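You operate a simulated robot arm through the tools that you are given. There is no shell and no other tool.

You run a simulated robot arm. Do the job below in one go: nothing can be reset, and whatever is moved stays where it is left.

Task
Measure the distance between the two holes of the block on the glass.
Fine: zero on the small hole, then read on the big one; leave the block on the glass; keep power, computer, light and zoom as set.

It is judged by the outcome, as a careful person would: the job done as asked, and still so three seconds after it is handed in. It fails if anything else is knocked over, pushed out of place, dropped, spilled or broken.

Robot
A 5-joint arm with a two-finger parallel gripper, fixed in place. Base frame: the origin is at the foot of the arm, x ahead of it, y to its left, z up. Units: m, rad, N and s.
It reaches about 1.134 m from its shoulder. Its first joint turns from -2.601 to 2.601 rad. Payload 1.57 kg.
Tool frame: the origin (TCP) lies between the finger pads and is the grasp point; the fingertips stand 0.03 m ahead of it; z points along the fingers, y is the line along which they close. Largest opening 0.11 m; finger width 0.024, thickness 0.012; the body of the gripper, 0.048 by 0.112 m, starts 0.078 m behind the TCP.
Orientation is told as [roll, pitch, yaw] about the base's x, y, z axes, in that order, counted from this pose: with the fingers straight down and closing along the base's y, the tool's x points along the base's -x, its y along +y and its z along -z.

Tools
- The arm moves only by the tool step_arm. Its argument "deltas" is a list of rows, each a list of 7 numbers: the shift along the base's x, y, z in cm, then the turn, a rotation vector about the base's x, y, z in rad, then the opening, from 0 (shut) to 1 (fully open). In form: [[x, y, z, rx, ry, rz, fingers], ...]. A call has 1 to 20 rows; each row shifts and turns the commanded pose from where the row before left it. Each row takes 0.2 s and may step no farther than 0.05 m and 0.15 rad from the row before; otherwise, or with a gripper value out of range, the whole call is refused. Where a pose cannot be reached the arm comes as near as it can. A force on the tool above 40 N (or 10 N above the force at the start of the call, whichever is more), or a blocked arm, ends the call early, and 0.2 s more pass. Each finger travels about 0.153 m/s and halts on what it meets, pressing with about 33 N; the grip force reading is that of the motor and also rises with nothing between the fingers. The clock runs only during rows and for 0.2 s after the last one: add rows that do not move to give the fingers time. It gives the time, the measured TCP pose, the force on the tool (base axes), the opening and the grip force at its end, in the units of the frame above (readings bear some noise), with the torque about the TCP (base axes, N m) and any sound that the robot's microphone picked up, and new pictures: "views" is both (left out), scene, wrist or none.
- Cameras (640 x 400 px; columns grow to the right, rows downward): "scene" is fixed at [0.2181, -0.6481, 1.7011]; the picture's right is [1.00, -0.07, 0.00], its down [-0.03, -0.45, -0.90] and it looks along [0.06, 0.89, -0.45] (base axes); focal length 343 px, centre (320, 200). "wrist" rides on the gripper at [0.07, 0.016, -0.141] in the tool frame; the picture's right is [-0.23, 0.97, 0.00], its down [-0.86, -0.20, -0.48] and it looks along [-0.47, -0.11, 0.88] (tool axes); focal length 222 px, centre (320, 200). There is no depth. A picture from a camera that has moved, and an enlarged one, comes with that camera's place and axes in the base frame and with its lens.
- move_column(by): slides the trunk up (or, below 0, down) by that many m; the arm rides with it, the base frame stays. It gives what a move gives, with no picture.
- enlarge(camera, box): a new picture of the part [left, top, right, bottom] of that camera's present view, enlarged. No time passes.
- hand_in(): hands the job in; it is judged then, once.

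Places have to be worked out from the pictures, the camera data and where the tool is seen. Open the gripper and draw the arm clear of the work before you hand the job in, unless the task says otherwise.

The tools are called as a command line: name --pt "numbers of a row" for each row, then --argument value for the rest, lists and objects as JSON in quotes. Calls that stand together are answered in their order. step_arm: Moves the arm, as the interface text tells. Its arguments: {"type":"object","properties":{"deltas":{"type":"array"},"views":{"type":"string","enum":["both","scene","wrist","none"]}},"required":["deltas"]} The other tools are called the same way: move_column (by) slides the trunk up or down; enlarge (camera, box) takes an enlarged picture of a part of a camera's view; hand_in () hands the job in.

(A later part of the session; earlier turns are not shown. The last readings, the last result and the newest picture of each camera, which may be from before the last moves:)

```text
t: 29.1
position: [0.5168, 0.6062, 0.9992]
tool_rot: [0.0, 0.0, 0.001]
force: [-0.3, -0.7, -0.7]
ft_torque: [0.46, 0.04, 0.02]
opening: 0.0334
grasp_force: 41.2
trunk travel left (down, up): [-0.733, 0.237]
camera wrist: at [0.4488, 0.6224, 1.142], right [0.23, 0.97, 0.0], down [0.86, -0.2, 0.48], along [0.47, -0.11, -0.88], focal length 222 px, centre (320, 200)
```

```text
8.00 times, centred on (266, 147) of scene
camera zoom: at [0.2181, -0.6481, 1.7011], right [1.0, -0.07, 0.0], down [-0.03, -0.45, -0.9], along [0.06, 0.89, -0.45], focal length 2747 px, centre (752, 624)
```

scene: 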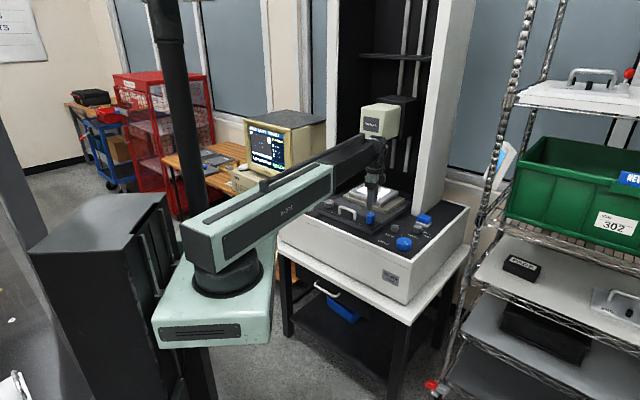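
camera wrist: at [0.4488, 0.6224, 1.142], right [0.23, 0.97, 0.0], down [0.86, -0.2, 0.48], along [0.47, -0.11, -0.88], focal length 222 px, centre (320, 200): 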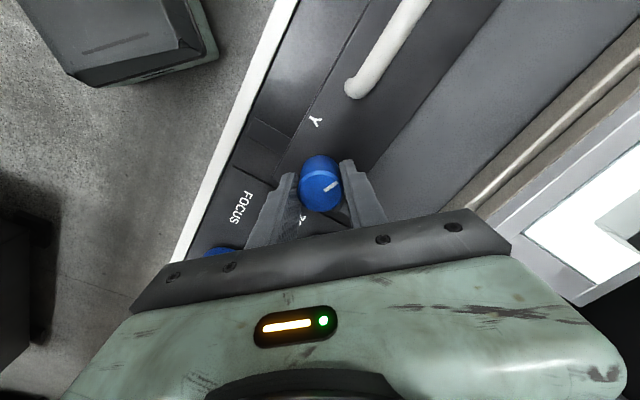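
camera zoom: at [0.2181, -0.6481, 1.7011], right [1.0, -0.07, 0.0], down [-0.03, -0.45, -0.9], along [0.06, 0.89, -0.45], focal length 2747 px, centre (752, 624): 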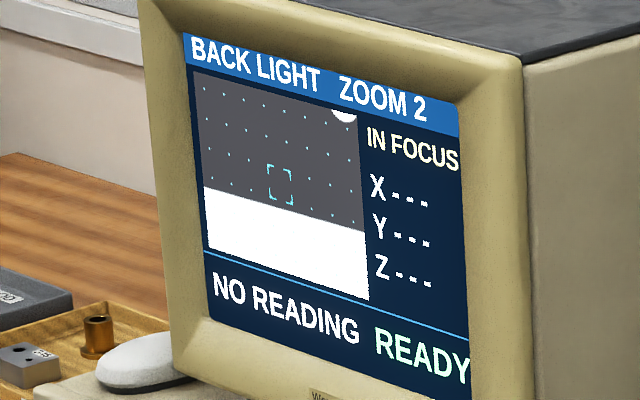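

Turning +0.45 rad moved the image up, about 104 zoomed pixels per radian. The right-hand hole needs to come down to bracket height, so I'll turn back -0.96 rad.

step_arm --pt "0 0 0 0 0 -0.14 0.25" --pt "0 0 0 0 0 -0.14 0.25" --pt "0 0 0 0 0 -0.14 0.25" --pt "0 0 0 0 0 -0.14 0.25" --pt "0 0 0 0 0 -0.14 0.25" --pt "0 0 0 0 0 -0.14 0.25" --pt "0 0 0 0 0 -0.12 0.25" --pt "0 0 0 0 0 0 0.25" --views "wrist"

enlarge --camera "scene" --box '[246, 122, 286, 172]'

```text
t: 30.9
position: [0.517, 0.6071, 0.9997]
tool_rot: [0.001, 0.0, -0.961]
force: [6.9, 7.8, 12.1]
ft_torque: [-0.56, -0.13, 0.03]
opening: 0.0337
grasp_force: 41.8
trunk travel left (down, up): [-0.733, 0.237]
camera wrist: at [0.4921, 0.6735, 1.142], right [0.93, 0.37, 0.0], down [0.33, -0.82, 0.48], along [0.18, -0.44, -0.88], focal length 222 px, centre (320, 200)
```

wrist: 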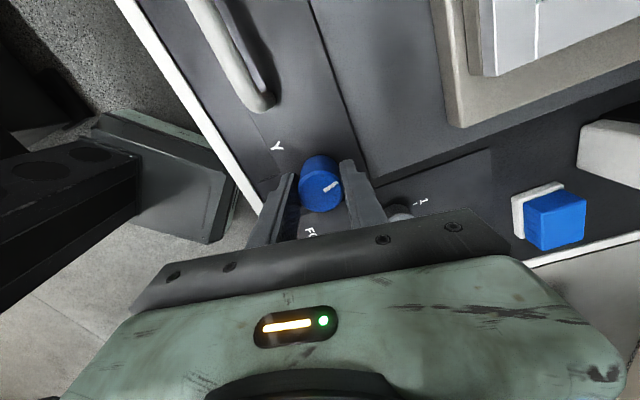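

```text
8.00 times, centred on (266, 147) of scene
camera zoom: at [0.2181, -0.6481, 1.7011], right [1.0, -0.07, 0.0], down [-0.03, -0.45, -0.9], along [0.06, 0.89, -0.45], focal length 2747 px, centre (752, 624)
```

zoom: 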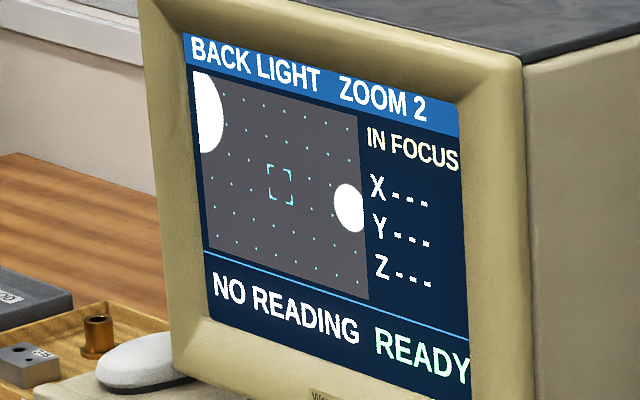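

The right hole is the small one, now near bracket height, and the left hole is clearly bigger. I'll release the Y knob, raise the column, and move to the X knob on a path pulled back from the microscope head.

step_arm --pt "0 0 0 0 0 0 0.4" --pt "0 0 0 0 0 0 0.55" --pt "0 0 0 0 0 0 0.65" --pt "0 0 0 0 0 0 0.65" --views "none"

move_column --by 0.075

step_arm --pt "-2 -2 0 0 0 0.12 0.65" --pt "-2 -2 0 0 0 0.12 0.65" --pt "-3 2.7 0 0 0 0.12 0.65" --pt "-3 2.7 0 0 0 0.12 0.65" --pt "-3 2.7 0 0 0 0.12 0.65" --pt "-3 2.7 0 0 0 0.12 0.65" --pt "-3 2.7 0 0 0 0.12 0.65" --pt "1.5 1.5 0 0 0 0.12 0.65" --pt "0 0 0 0 0 0 0.65" --views "both"

enlarge --camera "scene" --box '[246, 122, 286, 172]'

```text
t: 31.9
position: [0.5174, 0.6053, 1.0003]
tool_rot: [0.0, 0.0, -0.959]
force: [0.0, -0.2, -0.7]
ft_torque: [0.0, 0.0, -0.04]
opening: 0.0714
grasp_force: 0.1
trunk travel left (down, up): [-0.733, 0.237]
```

```text
t: 33.1
position: [0.5166, 0.6068, 1.0752]
tool_rot: [0.0, -0.002, -0.96]
force: [0.4, 0.5, 0.9]
ft_torque: [0.0, 0.02, 0.0]
opening: 0.0719
grasp_force: 0.0
trunk travel left (down, up): [-0.808, 0.162]
```

```text
t: 35.1
position: [0.3425, 0.7171, 1.0754]
tool_rot: [0.001, -0.001, 0.001]
force: [-0.1, 0.0, -0.2]
ft_torque: [0.05, -0.02, -0.01]
opening: 0.0719
grasp_force: 0.0
trunk travel left (down, up): [-0.808, 0.162]
camera wrist: at [0.2743, 0.7335, 1.2169], right [0.22, 0.97, 0.0], down [0.86, -0.2, 0.48], along [0.47, -0.11, -0.88], focal length 222 px, centre (320, 200)
```

scene: 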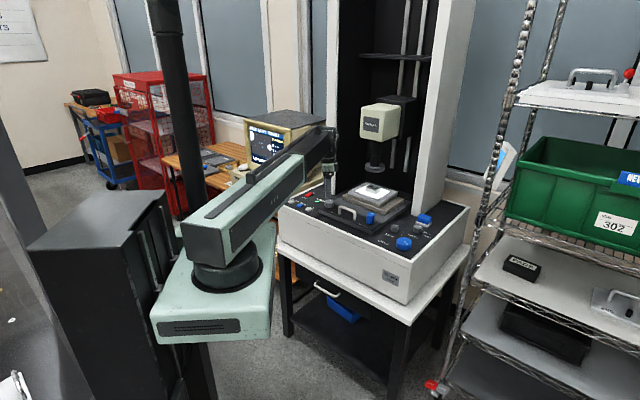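
wrist: 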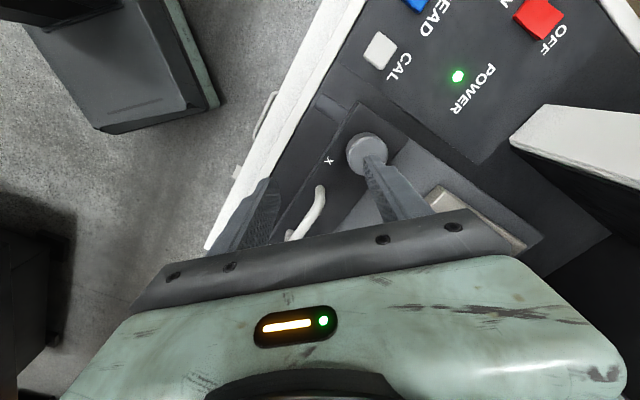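

```text
8.00 times, centred on (266, 147) of scene
camera zoom: at [0.2181, -0.6481, 1.7011], right [1.0, -0.07, 0.0], down [-0.03, -0.45, -0.9], along [0.06, 0.89, -0.45], focal length 2747 px, centre (752, 624)
```

zoom: 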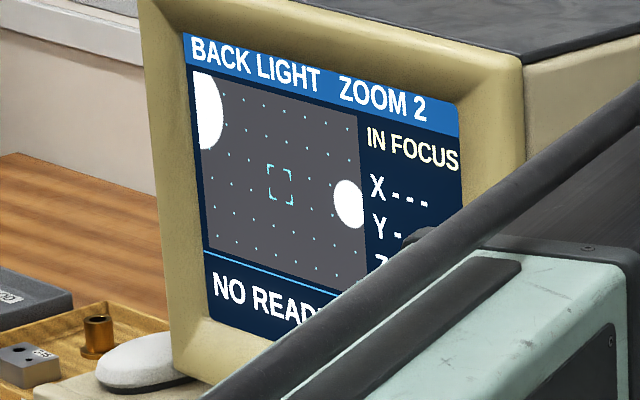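

The X knob is ahead at about (0.354, 0.764, 0.99). I'll zoom the wrist view for its exact centre.

enlarge --camera "wrist" --box '[280, 100, 440, 200]'

```text
4.00 times, centred on (360, 150) of wrist
camera zoom: at [0.2743, 0.7335, 1.2169], right [0.22, 0.97, 0.0], down [0.86, -0.2, 0.48], along [0.47, -0.11, -0.88], focal length 888 px, centre (160, 400)
```

zoom: 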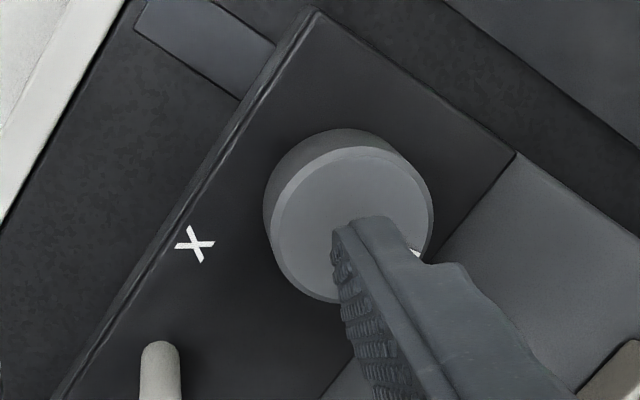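

The X knob's top centre works out at about (0.355, 0.766, 0.99), radius 22 mm. I'll shift over it and check again.

step_arm --pt "0.6 2.43 0 0 0 0 0.65" --pt "0.6 2.43 0 0 0 0 0.65" --pt "0 0 0 0 0 0 0.65" --views "wrist"

enlarge --camera "wrist" --box '[240, 100, 400, 200]'

```text
t: 35.9
position: [0.355, 0.7658, 1.0754]
tool_rot: [0.0, -0.001, 0.001]
force: [-0.2, -0.2, 0.5]
ft_torque: [-0.02, 0.03, 0.0]
opening: 0.0714
grasp_force: 0.1
trunk travel left (down, up): [-0.808, 0.162]
camera wrist: at [0.2863, 0.7821, 1.217], right [0.23, 0.97, 0.0], down [0.86, -0.2, 0.48], along [0.47, -0.11, -0.88], focal length 222 px, centre (320, 200)
```

wrist: 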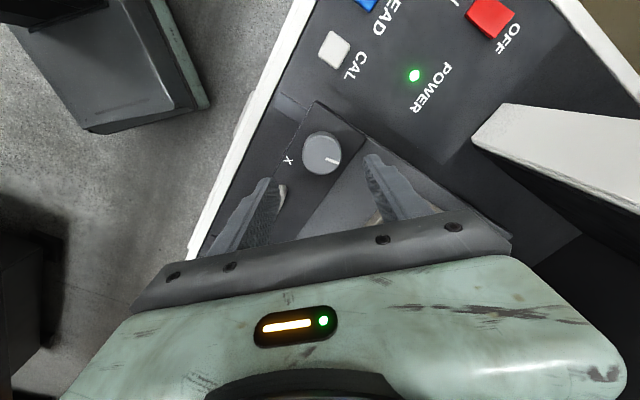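

```text
4.00 times, centred on (320, 150) of wrist
camera zoom: at [0.2863, 0.7821, 1.217], right [0.23, 0.97, 0.0], down [0.86, -0.2, 0.48], along [0.47, -0.11, -0.88], focal length 888 px, centre (320, 400)
```

zoom: 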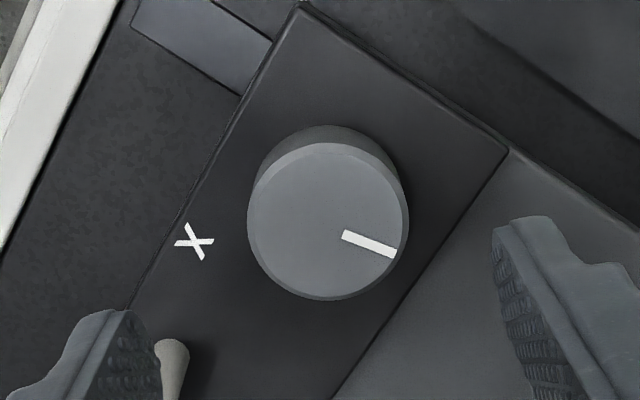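

The knob is within about 2 mm of the axis. I'll trim (-1, +2) mm, turn to yaw -0.45 so the finger stays away from the handle's leg, and narrow the opening to 58 mm before lowering.

step_arm --pt "-0.1 0.19 0 0 0 -0.15 0.6" --pt "0 0 0 0 0 -0.15 0.53" --pt "0 0 0 0 0 -0.15 0.53" --pt "0 0 0 0 0 0 0.53" --views "wrist"

enlarge --camera "wrist" --box '[240, 100, 400, 200]'

```text
t: 36.9
position: [0.3535, 0.7665, 1.0739]
tool_rot: [0.0, 0.0, -0.452]
force: [0.7, -0.3, 0.4]
ft_torque: [0.01, 0.01, 0.02]
opening: 0.0583
grasp_force: 0.1
trunk travel left (down, up): [-0.808, 0.162]
camera wrist: at [0.2991, 0.8127, 1.2169], right [0.63, 0.78, 0.0], down [0.68, -0.55, 0.48], along [0.37, -0.3, -0.88], focal length 222 px, centre (320, 200)
```

wrist: 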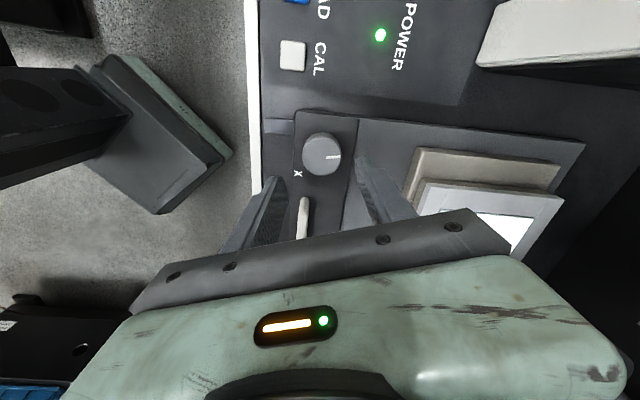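

```text
4.00 times, centred on (320, 150) of wrist
camera zoom: at [0.2991, 0.8127, 1.2169], right [0.63, 0.78, 0.0], down [0.68, -0.55, 0.48], along [0.37, -0.3, -0.88], focal length 888 px, centre (320, 400)
```

zoom: 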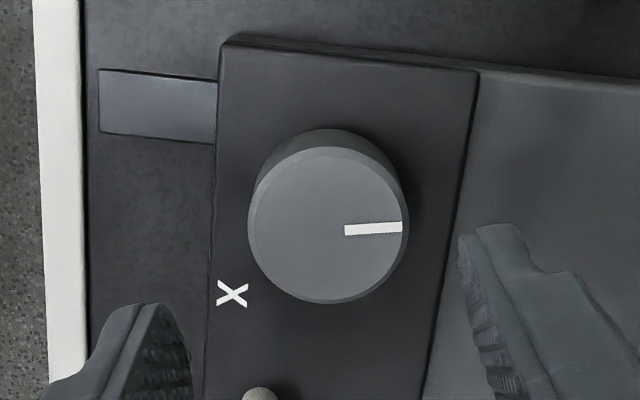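

There's about 1.5 mm left along the camera's right, so I'll trim it, lower the column and close on the X knob.

step_arm --pt "0.09 0.12 0 0 0 0 0.53" --pt "0 0 0 0 0 0 0.53" --views "none"

move_column --by -0.077

step_arm --pt "0 0 0 0 0 0 0.45" --pt "0 0 0 0 0 0 0.38" --pt "0 0 0 0 0 0 0.35" --pt "0 0 0 0 0 0 0.35" --views "wrist"

enlarge --camera "scene" --box '[246, 122, 286, 172]'

```text
t: 37.5
position: [0.3537, 0.7683, 1.074]
tool_rot: [-0.001, 0.0, -0.447]
force: [0.8, -0.3, -0.4]
ft_torque: [-0.01, 0.04, 0.03]
opening: 0.0583
grasp_force: 0.1
trunk travel left (down, up): [-0.808, 0.162]
```

```text
t: 38.6
position: [0.3542, 0.7676, 0.9977]
tool_rot: [-0.001, 0.0, -0.449]
force: [0.0, 0.3, 0.4]
ft_torque: [0.02, -0.01, -0.01]
opening: 0.0584
grasp_force: 0.0
trunk travel left (down, up): [-0.731, 0.239]
```

```text
t: 39.6
position: [0.3544, 0.7683, 0.9979]
tool_rot: [-0.001, 0.002, -0.449]
force: [-0.2, 0.9, 1.3]
ft_torque: [0.01, 0.03, 0.0]
opening: 0.043
grasp_force: 44.7
trunk travel left (down, up): [-0.731, 0.239]
camera wrist: at [0.3001, 0.8138, 1.14], right [0.63, 0.78, 0.0], down [0.68, -0.55, 0.48], along [0.37, -0.3, -0.88], focal length 222 px, centre (320, 200)
```

wrist: 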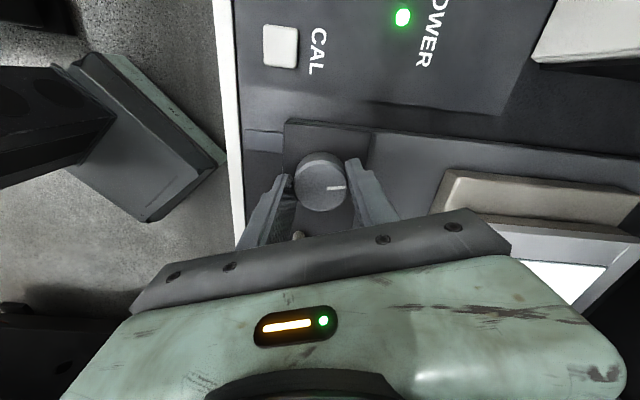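

```text
8.00 times, centred on (266, 147) of scene
camera zoom: at [0.2181, -0.6481, 1.7011], right [1.0, -0.07, 0.0], down [-0.03, -0.45, -0.9], along [0.06, 0.89, -0.45], focal length 2747 px, centre (752, 624)
```

zoom: 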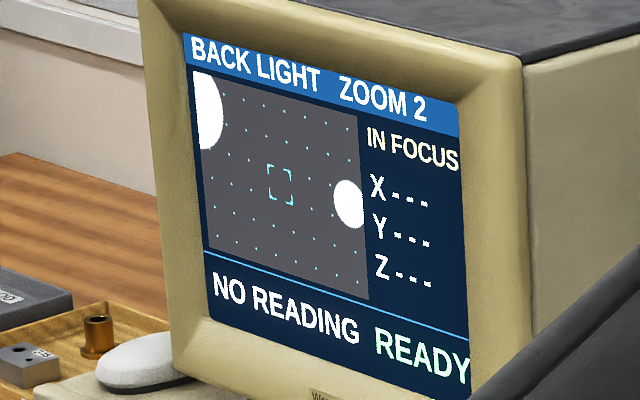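

The X knob is gripped with balanced force at 43 mm and the monitor is visible. I'll turn it +0.45 rad to see which way the image moves.

step_arm --pt "0 0 0 0 0 0.15 0.35" --pt "0 0 0 0 0 0.15 0.35" --pt "0 0 0 0 0 0.15 0.35" --pt "0 0 0 0 0 0 0.35" --views "none"

enlarge --camera "scene" --box '[246, 122, 286, 172]'

```text
t: 40.6
position: [0.3535, 0.767, 0.9973]
tool_rot: [-0.002, 0.0, 0.002]
force: [-9.2, -19.2, -17.8]
ft_torque: [-0.37, -0.63, -0.03]
opening: 0.0433
grasp_force: 45.2
trunk travel left (down, up): [-0.731, 0.239]
```

```text
8.00 times, centred on (266, 147) of scene
camera zoom: at [0.2181, -0.6481, 1.7011], right [1.0, -0.07, 0.0], down [-0.03, -0.45, -0.9], along [0.06, 0.89, -0.45], focal length 2747 px, centre (752, 624)
```

zoom: 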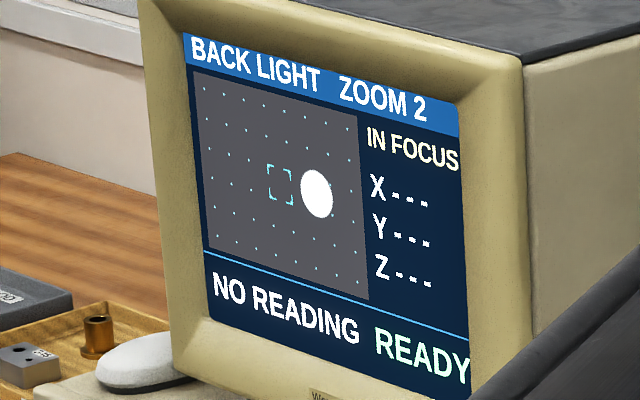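

Turning +0.45 rad moves the image left about 33 px. Side force has built up from slight eccentricity, so I'll briefly loosen and re-grip before continuing.

step_arm --pt "0 0 0 0 0 0 0.47" --pt "0 0 0 0 0 0 0.47" --pt "0 0 0 0 0 0 0.38" --pt "0 0 0 0 0 0 0.35" --pt "0 0 0 0 0 0 0.35" --views "none"

enlarge --camera "scene" --box '[246, 122, 286, 172]'

```text
t: 41.8
position: [0.355, 0.7682, 0.9976]
tool_rot: [0.0, 0.001, 0.001]
force: [0.2, -6.9, -2.1]
ft_torque: [-0.14, -0.01, 0.02]
opening: 0.0449
grasp_force: 3.6
trunk travel left (down, up): [-0.731, 0.239]
```

```text
8.00 times, centred on (266, 147) of scene
camera zoom: at [0.2181, -0.6481, 1.7011], right [1.0, -0.07, 0.0], down [-0.03, -0.45, -0.9], along [0.06, 0.89, -0.45], focal length 2747 px, centre (752, 624)
```

zoom: 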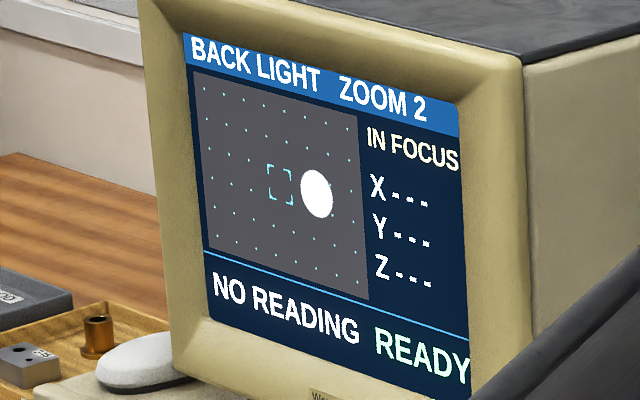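

Only one finger is touching; the knob sits about 1 mm toward -y. I'll shift -1 mm in y, close fully, and turn +0.30 rad.

step_arm --pt "0 -0.1 0 0 0 0 0.38" --pt "0 0 0 0 0 0 0.35" --pt "0 0 0 0 0 0 0.35" --pt "0 0 0 0 0 0.15 0.35" --pt "0 0 0 0 0 0.15 0.35" --pt "0 0 0 0 0 0 0.35" --views "none"

enlarge --camera "scene" --box '[246, 122, 286, 172]'

```text
t: 43.2
position: [0.3552, 0.7669, 0.9985]
tool_rot: [-0.002, 0.001, 0.302]
force: [2.5, -12.2, -6.4]
ft_torque: [0.15, -0.69, -0.02]
opening: 0.0428
grasp_force: 44.7
trunk travel left (down, up): [-0.731, 0.239]
```

```text
8.00 times, centred on (266, 147) of scene
camera zoom: at [0.2181, -0.6481, 1.7011], right [1.0, -0.07, 0.0], down [-0.03, -0.45, -0.9], along [0.06, 0.89, -0.45], focal length 2747 px, centre (752, 624)
```

zoom: 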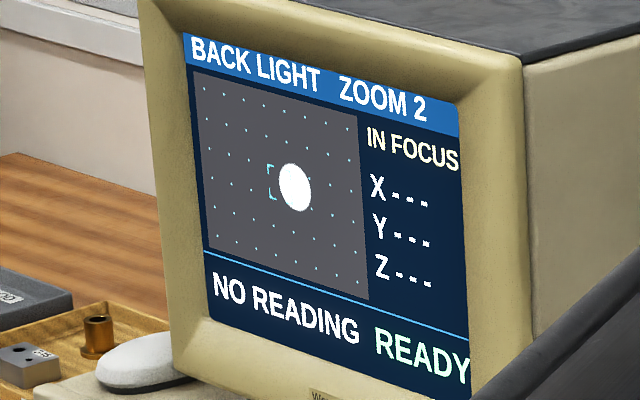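

The hole is now at x=295 and the bracket centre is near 280. The rate is about 73 px/rad, so I'll turn +0.20 rad more and check at higher zoom.

step_arm --pt "0 0 0 0 0 0.1 0.35" --pt "0 0 0 0 0 0.1 0.35" --pt "0 0 0 0 0 0 0.35" --pt "0 0 0 0 0 0 0.35" --views "none"

enlarge --camera "scene" --box '[248, 132, 280, 152]'

```text
t: 44.2
position: [0.3549, 0.7665, 0.998]
tool_rot: [0.001, 0.001, 0.5]
force: [0.6, -22.9, -15.0]
ft_torque: [-0.2, -0.65, -0.08]
opening: 0.0431
grasp_force: 45.3
trunk travel left (down, up): [-0.731, 0.239]
```

```text
16.00 times, centred on (264, 142) of scene
camera zoom: at [0.2181, -0.6481, 1.7011], right [1.0, -0.07, 0.0], down [-0.03, -0.45, -0.9], along [0.06, 0.89, -0.45], focal length 5495 px, centre (1216, 1128)
```

zoom: 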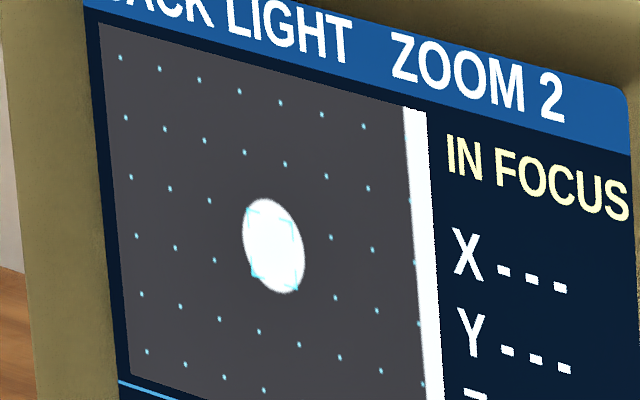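

enlarge --camera "scene" --box '[261, 142.5, 269, 147.5]'

enlarge --camera "scene" --box '[257, 140, 273, 150]'

```text
16.00 times, centred on (265, 145) of scene
camera zoom: at [0.2181, -0.6481, 1.7011], right [1.0, -0.07, 0.0], down [-0.03, -0.45, -0.9], along [0.06, 0.89, -0.45], focal length 5495 px, centre (1200, 1080)
```

zoom: 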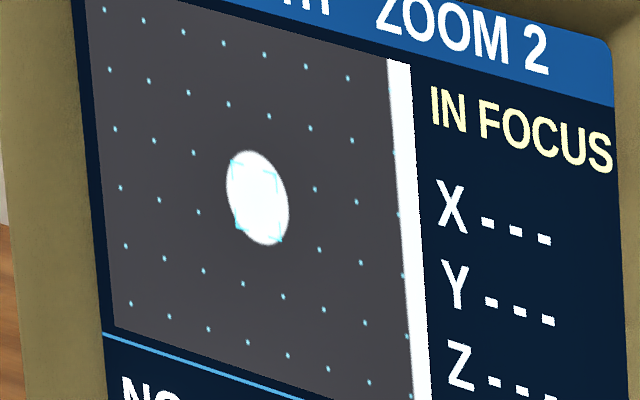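

```text
16.00 times, centred on (265, 145) of scene
camera zoom: at [0.2181, -0.6481, 1.7011], right [1.0, -0.07, 0.0], down [-0.03, -0.45, -0.9], along [0.06, 0.89, -0.45], focal length 5495 px, centre (1200, 1080)
```

zoom: 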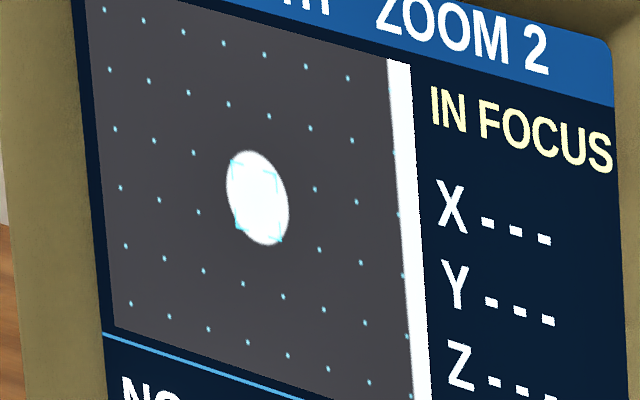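

At 16× the small hole is centred at about (258,198) and the bracket centre is at about (256,201). I'll nudge X by +0.015 rad; Y needs about -0.017 rad afterwards.

step_arm --pt "0 0 0 0 0 0.015 0.35" --pt "0 0 0 0 0 0 0.35" --pt "0 0 0 0 0 0 0.35" --views "none"

enlarge --camera "scene" --box '[250, 135, 280, 155]'

```text
t: 45.0
position: [0.3551, 0.7661, 0.9985]
tool_rot: [-0.004, 0.001, 0.514]
force: [0.5, -27.9, -20.1]
ft_torque: [-0.03, -0.53, -0.07]
opening: 0.0432
grasp_force: 44.6
trunk travel left (down, up): [-0.731, 0.239]
```

```text
16.00 times, centred on (265, 145) of scene
camera zoom: at [0.2181, -0.6481, 1.7011], right [1.0, -0.07, 0.0], down [-0.03, -0.45, -0.9], along [0.06, 0.89, -0.45], focal length 5495 px, centre (1200, 1080)
```

zoom: 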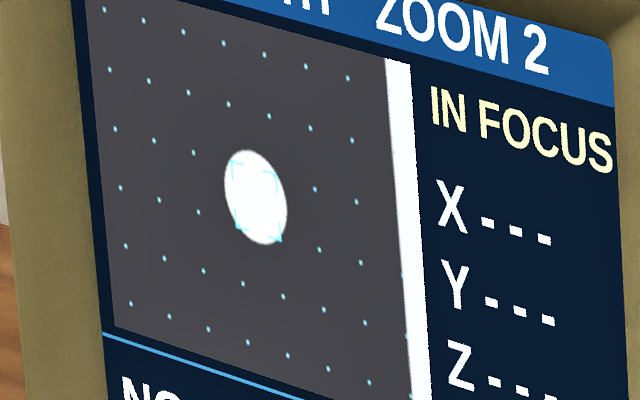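

X is now centred (256 against 256). I'll release with a modest opening, since the handle leg is nearby, raise, and confirm nothing shifted.

step_arm --pt "0 0 0 0 0 0 0.42" --pt "0 0 0 0 0 0 0.48" --pt "0 0 0 0 0 0 0.48" --views "wrist"

enlarge --camera "scene" --box '[250, 135, 280, 155]'

```text
t: 45.8
position: [0.3532, 0.7666, 0.9971]
tool_rot: [-0.002, -0.001, 0.517]
force: [0.1, -0.3, 0.9]
ft_torque: [-0.03, -0.01, -0.02]
opening: 0.0529
grasp_force: 0.1
trunk travel left (down, up): [-0.731, 0.239]
camera wrist: at [0.287, 0.748, 1.14], right [-0.28, 0.96, 0.0], down [0.84, 0.25, 0.48], along [0.46, 0.14, -0.88], focal length 222 px, centre (320, 200)
```

wrist: 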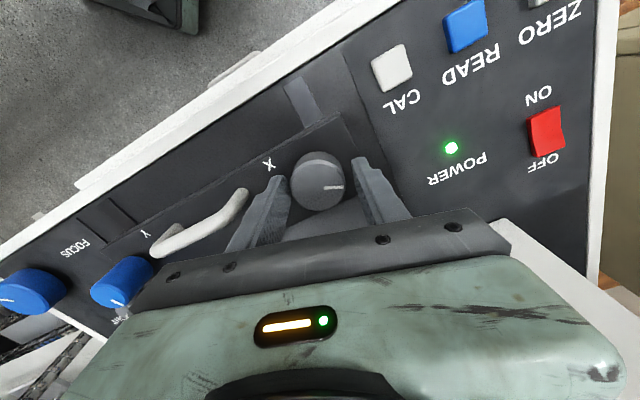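

```text
16.00 times, centred on (265, 145) of scene
camera zoom: at [0.2181, -0.6481, 1.7011], right [1.0, -0.07, 0.0], down [-0.03, -0.45, -0.9], along [0.06, 0.89, -0.45], focal length 5495 px, centre (1200, 1080)
```

zoom: 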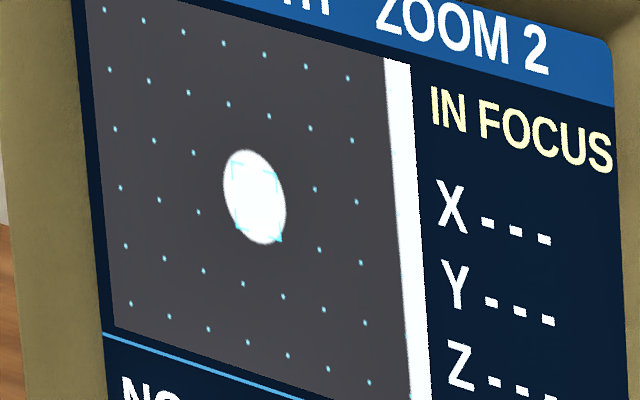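

After release the hole sits about 1.5 px left of centre in X, so I want one more small correction. I'll check how the knob sits between the fingers in the wrist view.

enlarge --camera "wrist" --box '[240, 140, 400, 240]'

```text
4.00 times, centred on (320, 190) of wrist
camera zoom: at [0.287, 0.748, 1.14], right [-0.28, 0.96, 0.0], down [0.84, 0.25, 0.48], along [0.46, 0.14, -0.88], focal length 888 px, centre (320, 240)
```

zoom: 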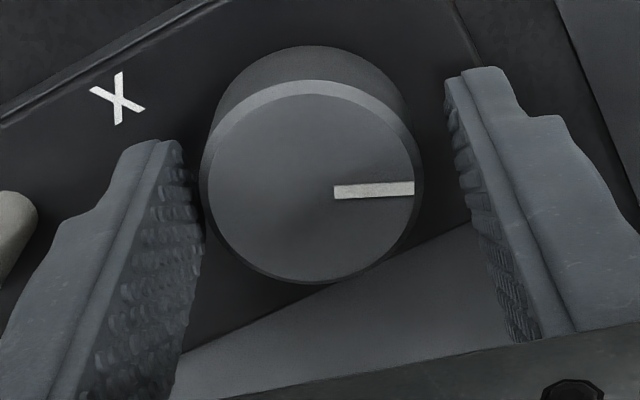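

The knob's centre is about (-1.9, -2.6) mm from the TCP. I'll recentre, grip again, and look at the screen before any fine turn.

step_arm --pt "-0.19 -0.26 0 0 0 0 0.48" --pt "0 0 0 0 0 0 0.42" --pt "0 0 0 0 0 0 0.37" --pt "0 0 0 0 0 0 0.35" --pt "0 0 0 0 0 0 0.35" --views "none"

enlarge --camera "scene" --box '[250, 135, 280, 155]'

```text
t: 47.0
position: [0.3521, 0.7651, 0.9976]
tool_rot: [0.0, 0.001, 0.516]
force: [1.1, -6.2, -3.2]
ft_torque: [-0.23, -0.22, -0.02]
opening: 0.0429
grasp_force: 45.0
trunk travel left (down, up): [-0.731, 0.239]
```

```text
16.00 times, centred on (265, 145) of scene
camera zoom: at [0.2181, -0.6481, 1.7011], right [1.0, -0.07, 0.0], down [-0.03, -0.45, -0.9], along [0.06, 0.89, -0.45], focal length 5495 px, centre (1200, 1080)
```

zoom: 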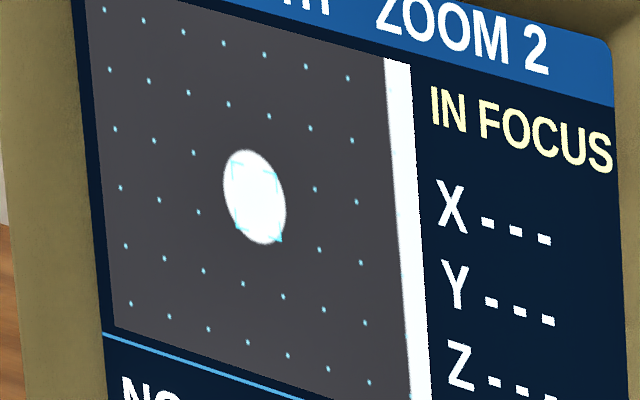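

Gripped with low force and the image unchanged. I'll apply the small -0.011 rad correction and then release.

step_arm --pt "0 0 0 0 0 -0.011 0.35" --pt "0 0 0 0 0 0 0.35" --pt "0 0 0 0 0 0 0.35" --pt "0 0 0 0 0 0 0.42" --pt "0 0 0 0 0 0 0.48" --pt "0 0 0 0 0 0 0.48" --views "none"

enlarge --camera "scene" --box '[250, 135, 280, 155]'

```text
t: 48.4
position: [0.3521, 0.7657, 0.9975]
tool_rot: [-0.001, 0.0, 0.506]
force: [0.5, -0.5, 0.5]
ft_torque: [0.0, 0.04, 0.02]
opening: 0.0525
grasp_force: 0.1
trunk travel left (down, up): [-0.731, 0.239]
```

```text
16.00 times, centred on (265, 145) of scene
camera zoom: at [0.2181, -0.6481, 1.7011], right [1.0, -0.07, 0.0], down [-0.03, -0.45, -0.9], along [0.06, 0.89, -0.45], focal length 5495 px, centre (1200, 1080)
```

zoom: 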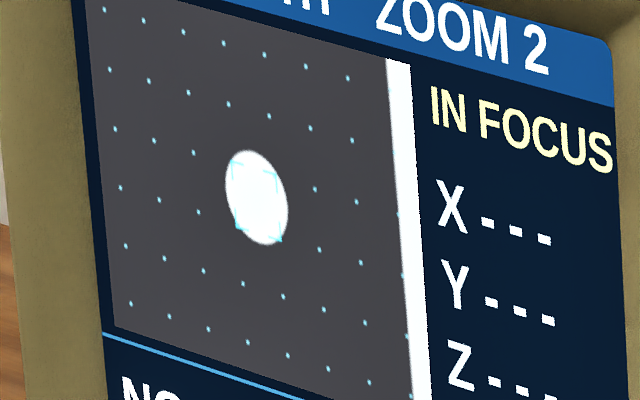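

The small hole is centred in X (256.7 against 256). I'll raise the column and go back to the Y knob along the retracted path, turning to yaw -0.45.

move_column --by 0.077

step_arm --pt "-1.25 -3.2 0 0 0 -0.106 0.5" --pt "-1.25 -3.2 0 0 0 -0.106 0.6" --pt "3 -2.7 0 0 0 -0.106 0.6" --pt "3 -2.7 0 0 0 -0.106 0.6" --pt "3 -2.7 0 0 0 -0.106 0.6" --pt "3 -2.7 0 0 0 -0.106 0.6" --pt "3 -2.7 0 0 0 -0.106 0.6" --pt "2 2 0 0 0 -0.106 0.6" --pt "2 2 0 0 0 -0.106 0.6" --pt "0 0 0 0 0 0 0.6" --views "wrist"

enlarge --camera "wrist" --box '[240, 100, 400, 200]'

enlarge --camera "scene" --box '[250, 135, 280, 155]'

```text
t: 49.5
position: [0.3516, 0.7649, 1.075]
tool_rot: [-0.001, 0.0, 0.504]
force: [-0.1, -0.4, -0.8]
ft_torque: [0.0, 0.0, 0.0]
opening: 0.0528
grasp_force: 0.0
trunk travel left (down, up): [-0.808, 0.162]
```

```text
t: 51.8
position: [0.5156, 0.6054, 1.0759]
tool_rot: [0.0, 0.002, -0.451]
force: [-0.2, -0.7, -0.2]
ft_torque: [0.03, -0.01, 0.02]
opening: 0.0658
grasp_force: 0.2
trunk travel left (down, up): [-0.808, 0.162]
camera wrist: at [0.4617, 0.6516, 1.217], right [0.63, 0.78, 0.0], down [0.68, -0.55, 0.48], along [0.37, -0.3, -0.88], focal length 222 px, centre (320, 200)
```

wrist: 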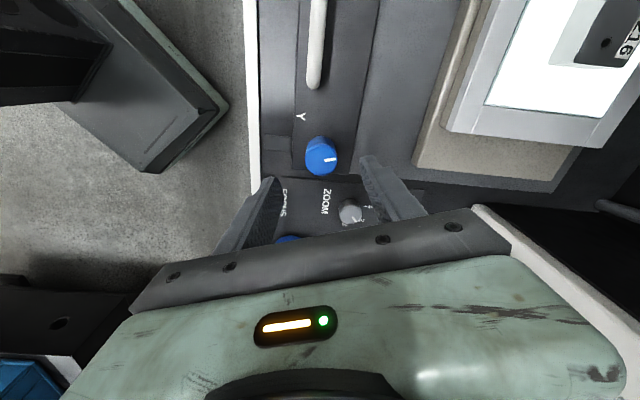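

```text
4.00 times, centred on (320, 150) of wrist
camera zoom: at [0.4617, 0.6516, 1.217], right [0.63, 0.78, 0.0], down [0.68, -0.55, 0.48], along [0.37, -0.3, -0.88], focal length 888 px, centre (320, 400)
```

zoom: 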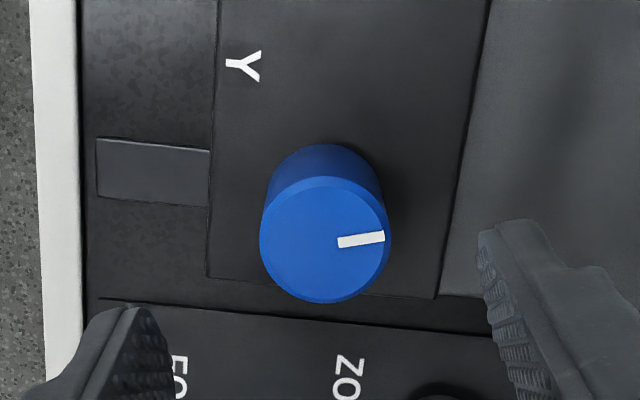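

```text
16.00 times, centred on (265, 145) of scene
camera zoom: at [0.2181, -0.6481, 1.7011], right [1.0, -0.07, 0.0], down [-0.03, -0.45, -0.9], along [0.06, 0.89, -0.45], focal length 5495 px, centre (1200, 1080)
```

zoom: 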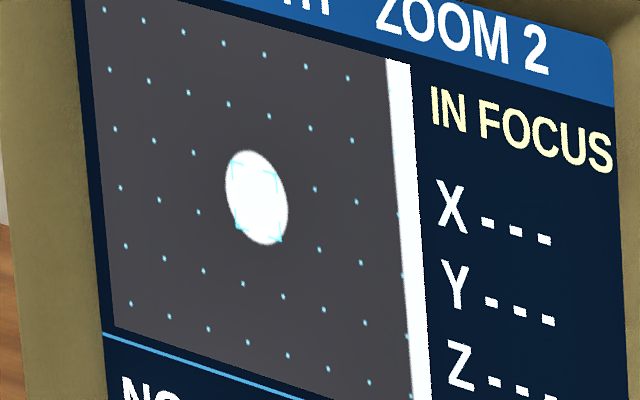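

The Y knob is aligned within 1 px. I'll lower the column, grip, and make the small Y correction.

step_arm --pt "0.05 0.05 0 0 0 0 0.6" --views "none"

move_column --by -0.0755

step_arm --pt "0 0 0 0 0 0 0.5" --pt "0 0 0 0 0 0 0.4" --pt "0 0 0 0 0 0 0.32" --pt "0 0 0 0 0 0 0.26" --pt "0 0 0 0 0 0 0.26" --pt "0 0 0 0 0 0 0.26" --views "none"

enlarge --camera "scene" --box '[250, 135, 280, 155]'

```text
t: 52.1
position: [0.5158, 0.6063, 1.0753]
tool_rot: [0.0, -0.001, -0.448]
force: [-0.6, -0.1, -0.3]
ft_torque: [-0.02, -0.02, 0.02]
opening: 0.0661
grasp_force: 0.1
trunk travel left (down, up): [-0.808, 0.162]
```

```text
t: 53.3
position: [0.5167, 0.6078, 0.9996]
tool_rot: [0.0, -0.001, -0.449]
force: [-0.5, 0.4, 0.0]
ft_torque: [0.01, 0.01, 0.02]
opening: 0.066
grasp_force: 0.0
trunk travel left (down, up): [-0.733, 0.237]
```

```text
t: 54.7
position: [0.5177, 0.6078, 0.9998]
tool_rot: [-0.001, 0.0, -0.448]
force: [-1.6, -3.3, -4.9]
ft_torque: [0.47, -0.35, -0.01]
opening: 0.0334
grasp_force: 41.5
trunk travel left (down, up): [-0.733, 0.237]
```

```text
16.00 times, centred on (265, 145) of scene
camera zoom: at [0.2181, -0.6481, 1.7011], right [1.0, -0.07, 0.0], down [-0.03, -0.45, -0.9], along [0.06, 0.89, -0.45], focal length 5495 px, centre (1200, 1080)
```

zoom: 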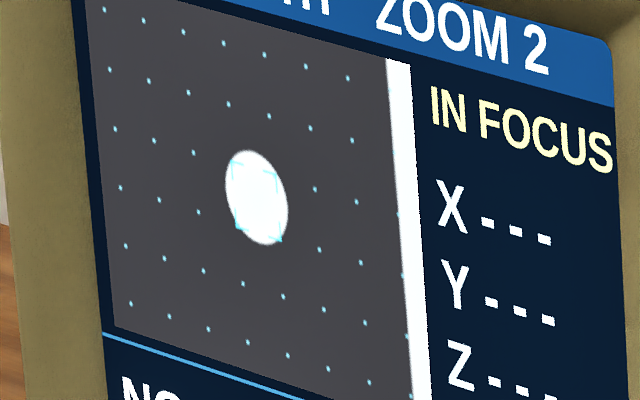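

Y needs about 3.5 px (16×) downward, which is roughly -0.016 rad. I'll turn, release, and check.

step_arm --pt "0 0 0 0 0 -0.016 0.26" --pt "0 0 0 0 0 0 0.26" --pt "0 0 0 0 0 0 0.26" --pt "0 0 0 0 0 0 0.35" --pt "0 0 0 0 0 0 0.45" --pt "0 0 0 0 0 0 0.45" --views "none"

enlarge --camera "scene" --box '[250, 135, 280, 155]'

```text
t: 56.1
position: [0.5174, 0.6072, 1.0]
tool_rot: [-0.002, -0.001, -0.464]
force: [-0.7, 0.6, 0.5]
ft_torque: [0.0, 0.01, -0.02]
opening: 0.0496
grasp_force: 0.0
trunk travel left (down, up): [-0.733, 0.237]
```

```text
16.00 times, centred on (265, 145) of scene
camera zoom: at [0.2181, -0.6481, 1.7011], right [1.0, -0.07, 0.0], down [-0.03, -0.45, -0.9], along [0.06, 0.89, -0.45], focal length 5495 px, centre (1200, 1080)
```

zoom: 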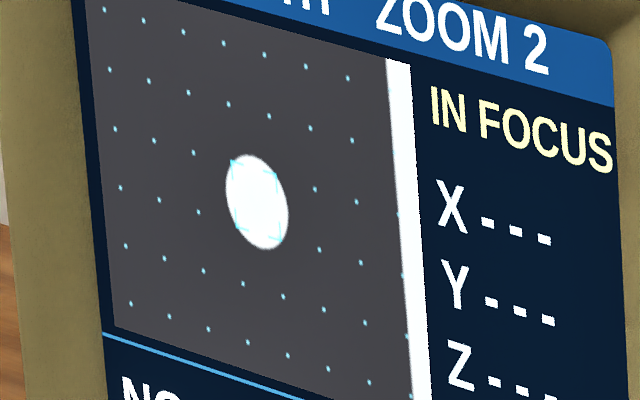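

The small hole is now centred on the bracket within about 1 px at 16×. Next is ZERO, so I'll raise the column and move on the retracted path toward the button panel on the left, then look before approaching.

move_column --by 0.0755

step_arm --pt "-2 -2 0 0 0 0.14 0.45" --pt "-2 -2 0 0 0 0.14 0.3" --pt "-3 2.7 0 0 0 0.14 0.15" --pt "-3 2.7 0 0 0 0.14 0" --pt "-3 2.7 0 0 0 0.14 0" --pt "-3 2.7 0 0 0 0.14 0" --pt "-3 2.7 0 0 0 0.14 0" --pt "-3 2.7 0 0 0 0.14 0" --pt "-3 2.7 0 0 0 0.13 0" --pt "0 0 0 0 0 0 0" --views "both"

```text
t: 57.2
position: [0.5166, 0.6072, 1.0754]
tool_rot: [-0.001, -0.001, -0.466]
force: [0.4, 0.3, 0.0]
ft_torque: [0.01, 0.0, 0.0]
opening: 0.0495
grasp_force: 0.1
trunk travel left (down, up): [-0.808, 0.162]
```

```text
t: 59.4
position: [0.267, 0.7571, 1.0753]
tool_rot: [-0.001, 0.0, 0.786]
force: [-0.1, -0.3, 0.2]
ft_torque: [0.0, -0.03, -0.02]
opening: 0.0
grasp_force: 20.9
trunk travel left (down, up): [-0.808, 0.162]
camera wrist: at [0.2072, 0.7187, 1.2169], right [-0.53, 0.85, 0.0], down [0.75, 0.46, 0.48], along [0.41, 0.25, -0.88], focal length 222 px, centre (320, 200)
```

scene: 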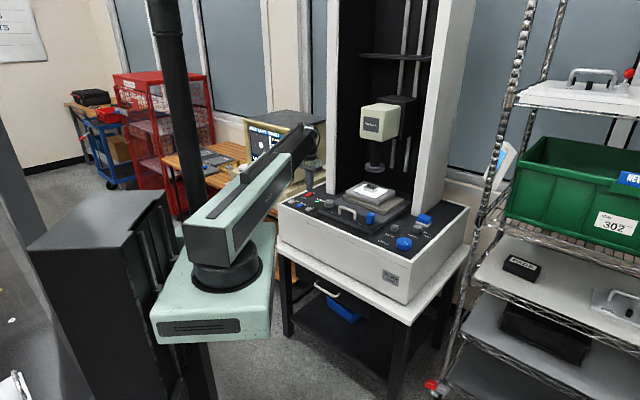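
wrist: 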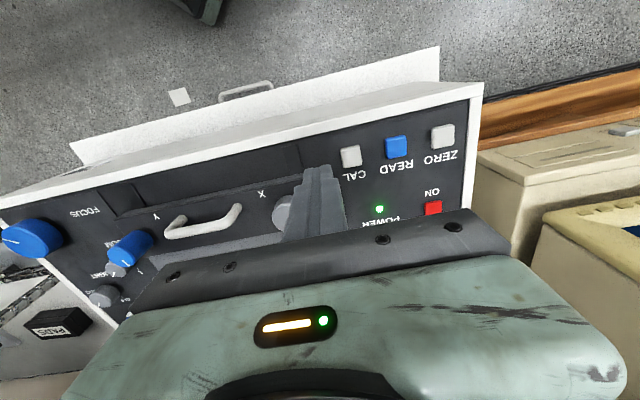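

The button row is clear in this view: ZERO is at about (0.180, 0.881) and READ at about (0.220, 0.841). I'll zoom in to judge how close the computer is and to refine ZERO.

enlarge --camera "wrist" --box '[400, 80, 640, 280]'

enlarge --camera "wrist" --box '[320, 110, 480, 210]'

enlarge --camera "scene" --box '[236, 105, 348, 215]'

```text
2.00 times, centred on (520, 180) of wrist
camera zoom: at [0.2072, 0.7187, 1.2169], right [-0.53, 0.85, 0.0], down [0.75, 0.46, 0.48], along [0.41, 0.25, -0.88], focal length 444 px, centre (-80, 240)
```

zoom: 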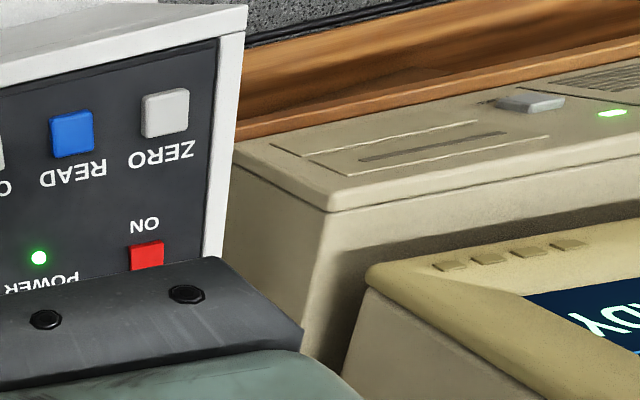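

```text
4.00 times, centred on (400, 160) of wrist
camera zoom: at [0.2072, 0.7187, 1.2169], right [-0.53, 0.85, 0.0], down [0.75, 0.46, 0.48], along [0.41, 0.25, -0.88], focal length 888 px, centre (0, 360)
```

zoom: 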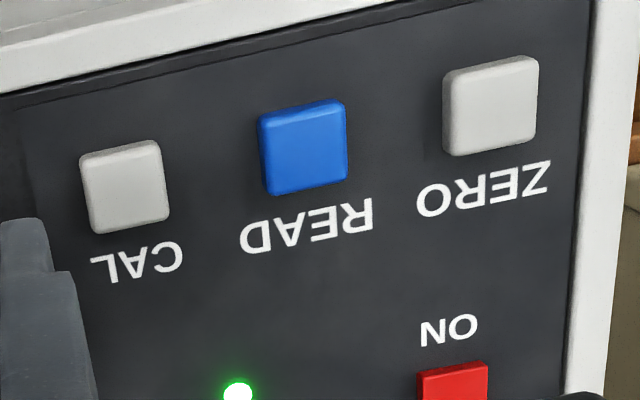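

```text
3.64 times, centred on (292, 160) of scene
camera zoom: at [0.2181, -0.6481, 1.7011], right [1.0, -0.07, 0.0], down [-0.03, -0.45, -0.9], along [0.06, 0.89, -0.45], focal length 1249 px, centre (422, 346)
```

zoom: 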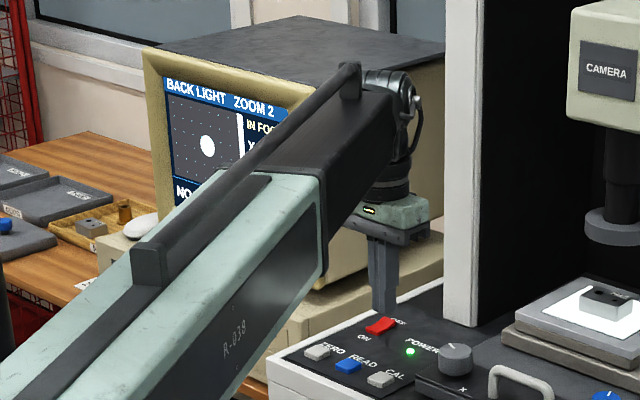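

The monitor is well clear (its nearest corner is near (0.185, 1.12)) and the computer box is lower. I'll move over ZERO at about (0.179, 0.885) with the fingers closed.

step_arm --pt "-2.22 3.2 0 0 0 0 0" --pt "-2.22 3.2 0 0 0 0 0" --pt "-2.22 3.2 0 0 0 0 0" --pt "-2.22 3.19 0 0 0 0 0" --pt "0 0 0 0 0 0 0" --views "both"

enlarge --camera "wrist" --box '[240, 100, 400, 200]'

```text
t: 60.6
position: [0.1767, 0.8857, 1.0755]
tool_rot: [0.001, 0.002, 0.785]
force: [-0.9, 0.0, 1.3]
ft_torque: [-0.01, 0.01, -0.01]
opening: 0.0
grasp_force: 21.3
trunk travel left (down, up): [-0.808, 0.162]
camera wrist: at [0.117, 0.8476, 1.2169], right [-0.53, 0.85, 0.0], down [0.75, 0.46, 0.48], along [0.41, 0.25, -0.88], focal length 222 px, centre (320, 200)
```

scene: 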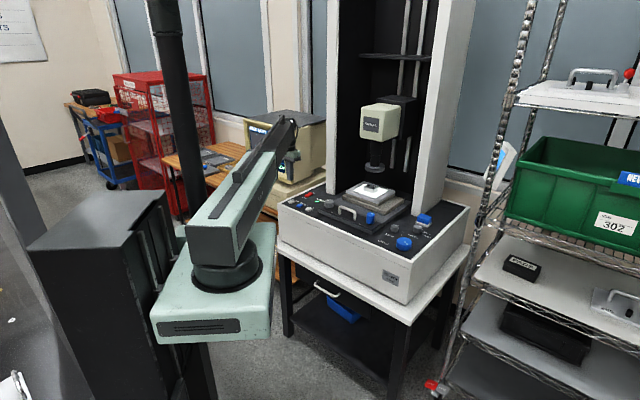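
wrist: 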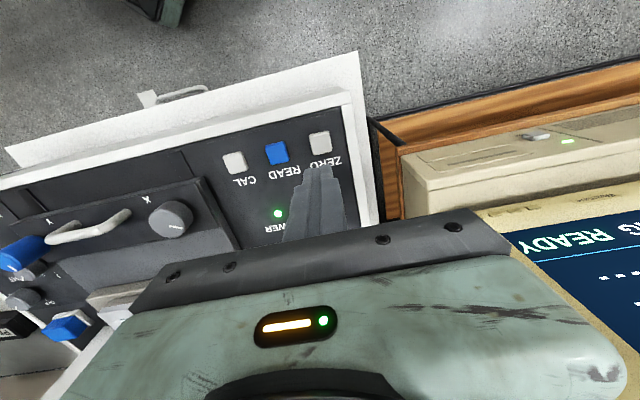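

```text
4.00 times, centred on (320, 150) of wrist
camera zoom: at [0.117, 0.8476, 1.2169], right [-0.53, 0.85, 0.0], down [0.75, 0.46, 0.48], along [0.41, 0.25, -0.88], focal length 888 px, centre (320, 400)
```

zoom: 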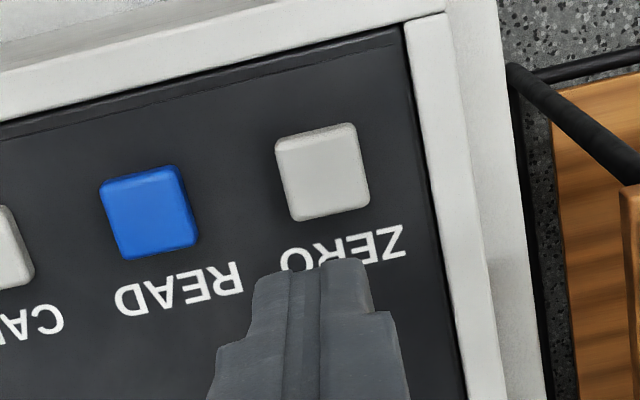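

ZERO is exactly on the tool axis: (321,142.5) matches the prediction. I'll lower the column close to the button, then step down in small increments.

move_column --by -0.1

step_arm --pt "0 0 0 0 0 0 0" --views "both"

enlarge --camera "scene" --box '[240, 115, 340, 215]'

```text
t: 61.9
position: [0.1761, 0.885, 0.9748]
tool_rot: [0.001, -0.001, 0.786]
force: [-0.2, -0.3, -0.2]
ft_torque: [-0.01, 0.01, -0.02]
opening: 0.0
grasp_force: 21.7
trunk travel left (down, up): [-0.708, 0.262]
```

```text
t: 62.3
position: [0.176, 0.8853, 0.9746]
tool_rot: [0.001, 0.001, 0.785]
force: [0.0, 0.2, -0.2]
ft_torque: [0.01, -0.03, -0.01]
opening: 0.0
grasp_force: 21.5
trunk travel left (down, up): [-0.708, 0.262]
camera wrist: at [0.1173, 0.8473, 1.117], right [-0.53, 0.85, 0.0], down [0.75, 0.46, 0.48], along [0.41, 0.25, -0.88], focal length 222 px, centre (320, 200)
```

scene: 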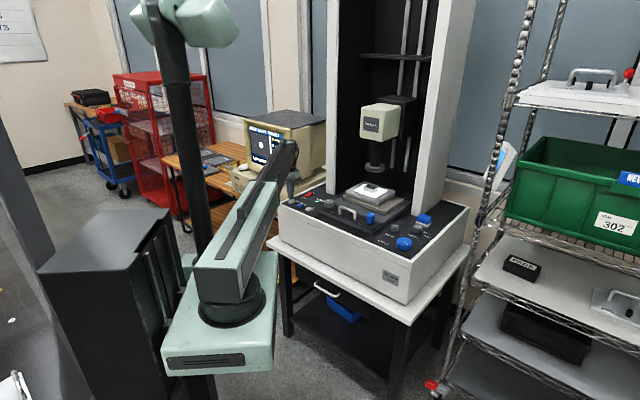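
wrist: 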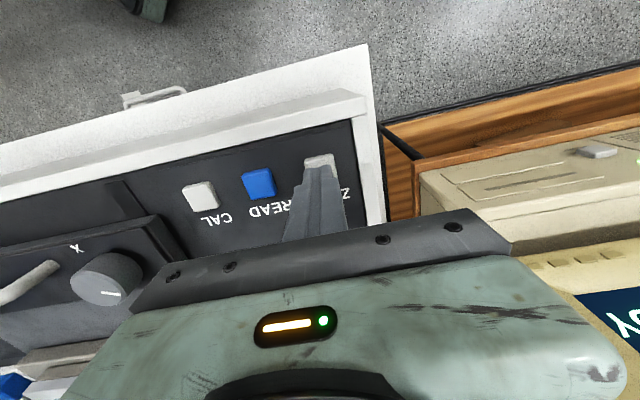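

```text
4.00 times, centred on (290, 165) of scene
camera zoom: at [0.2181, -0.6481, 1.7011], right [1.0, -0.07, 0.0], down [-0.03, -0.45, -0.9], along [0.06, 0.89, -0.45], focal length 1374 px, centre (440, 340)
```

zoom: 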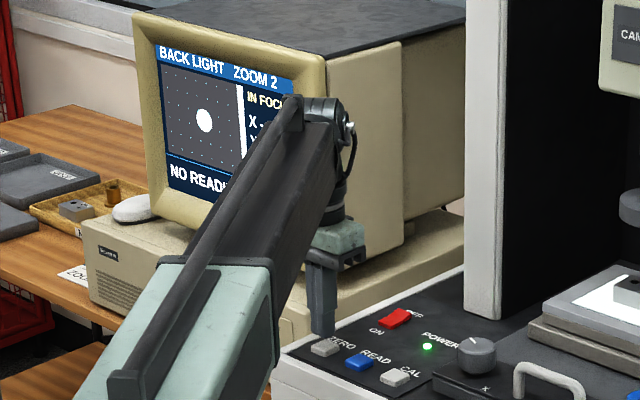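

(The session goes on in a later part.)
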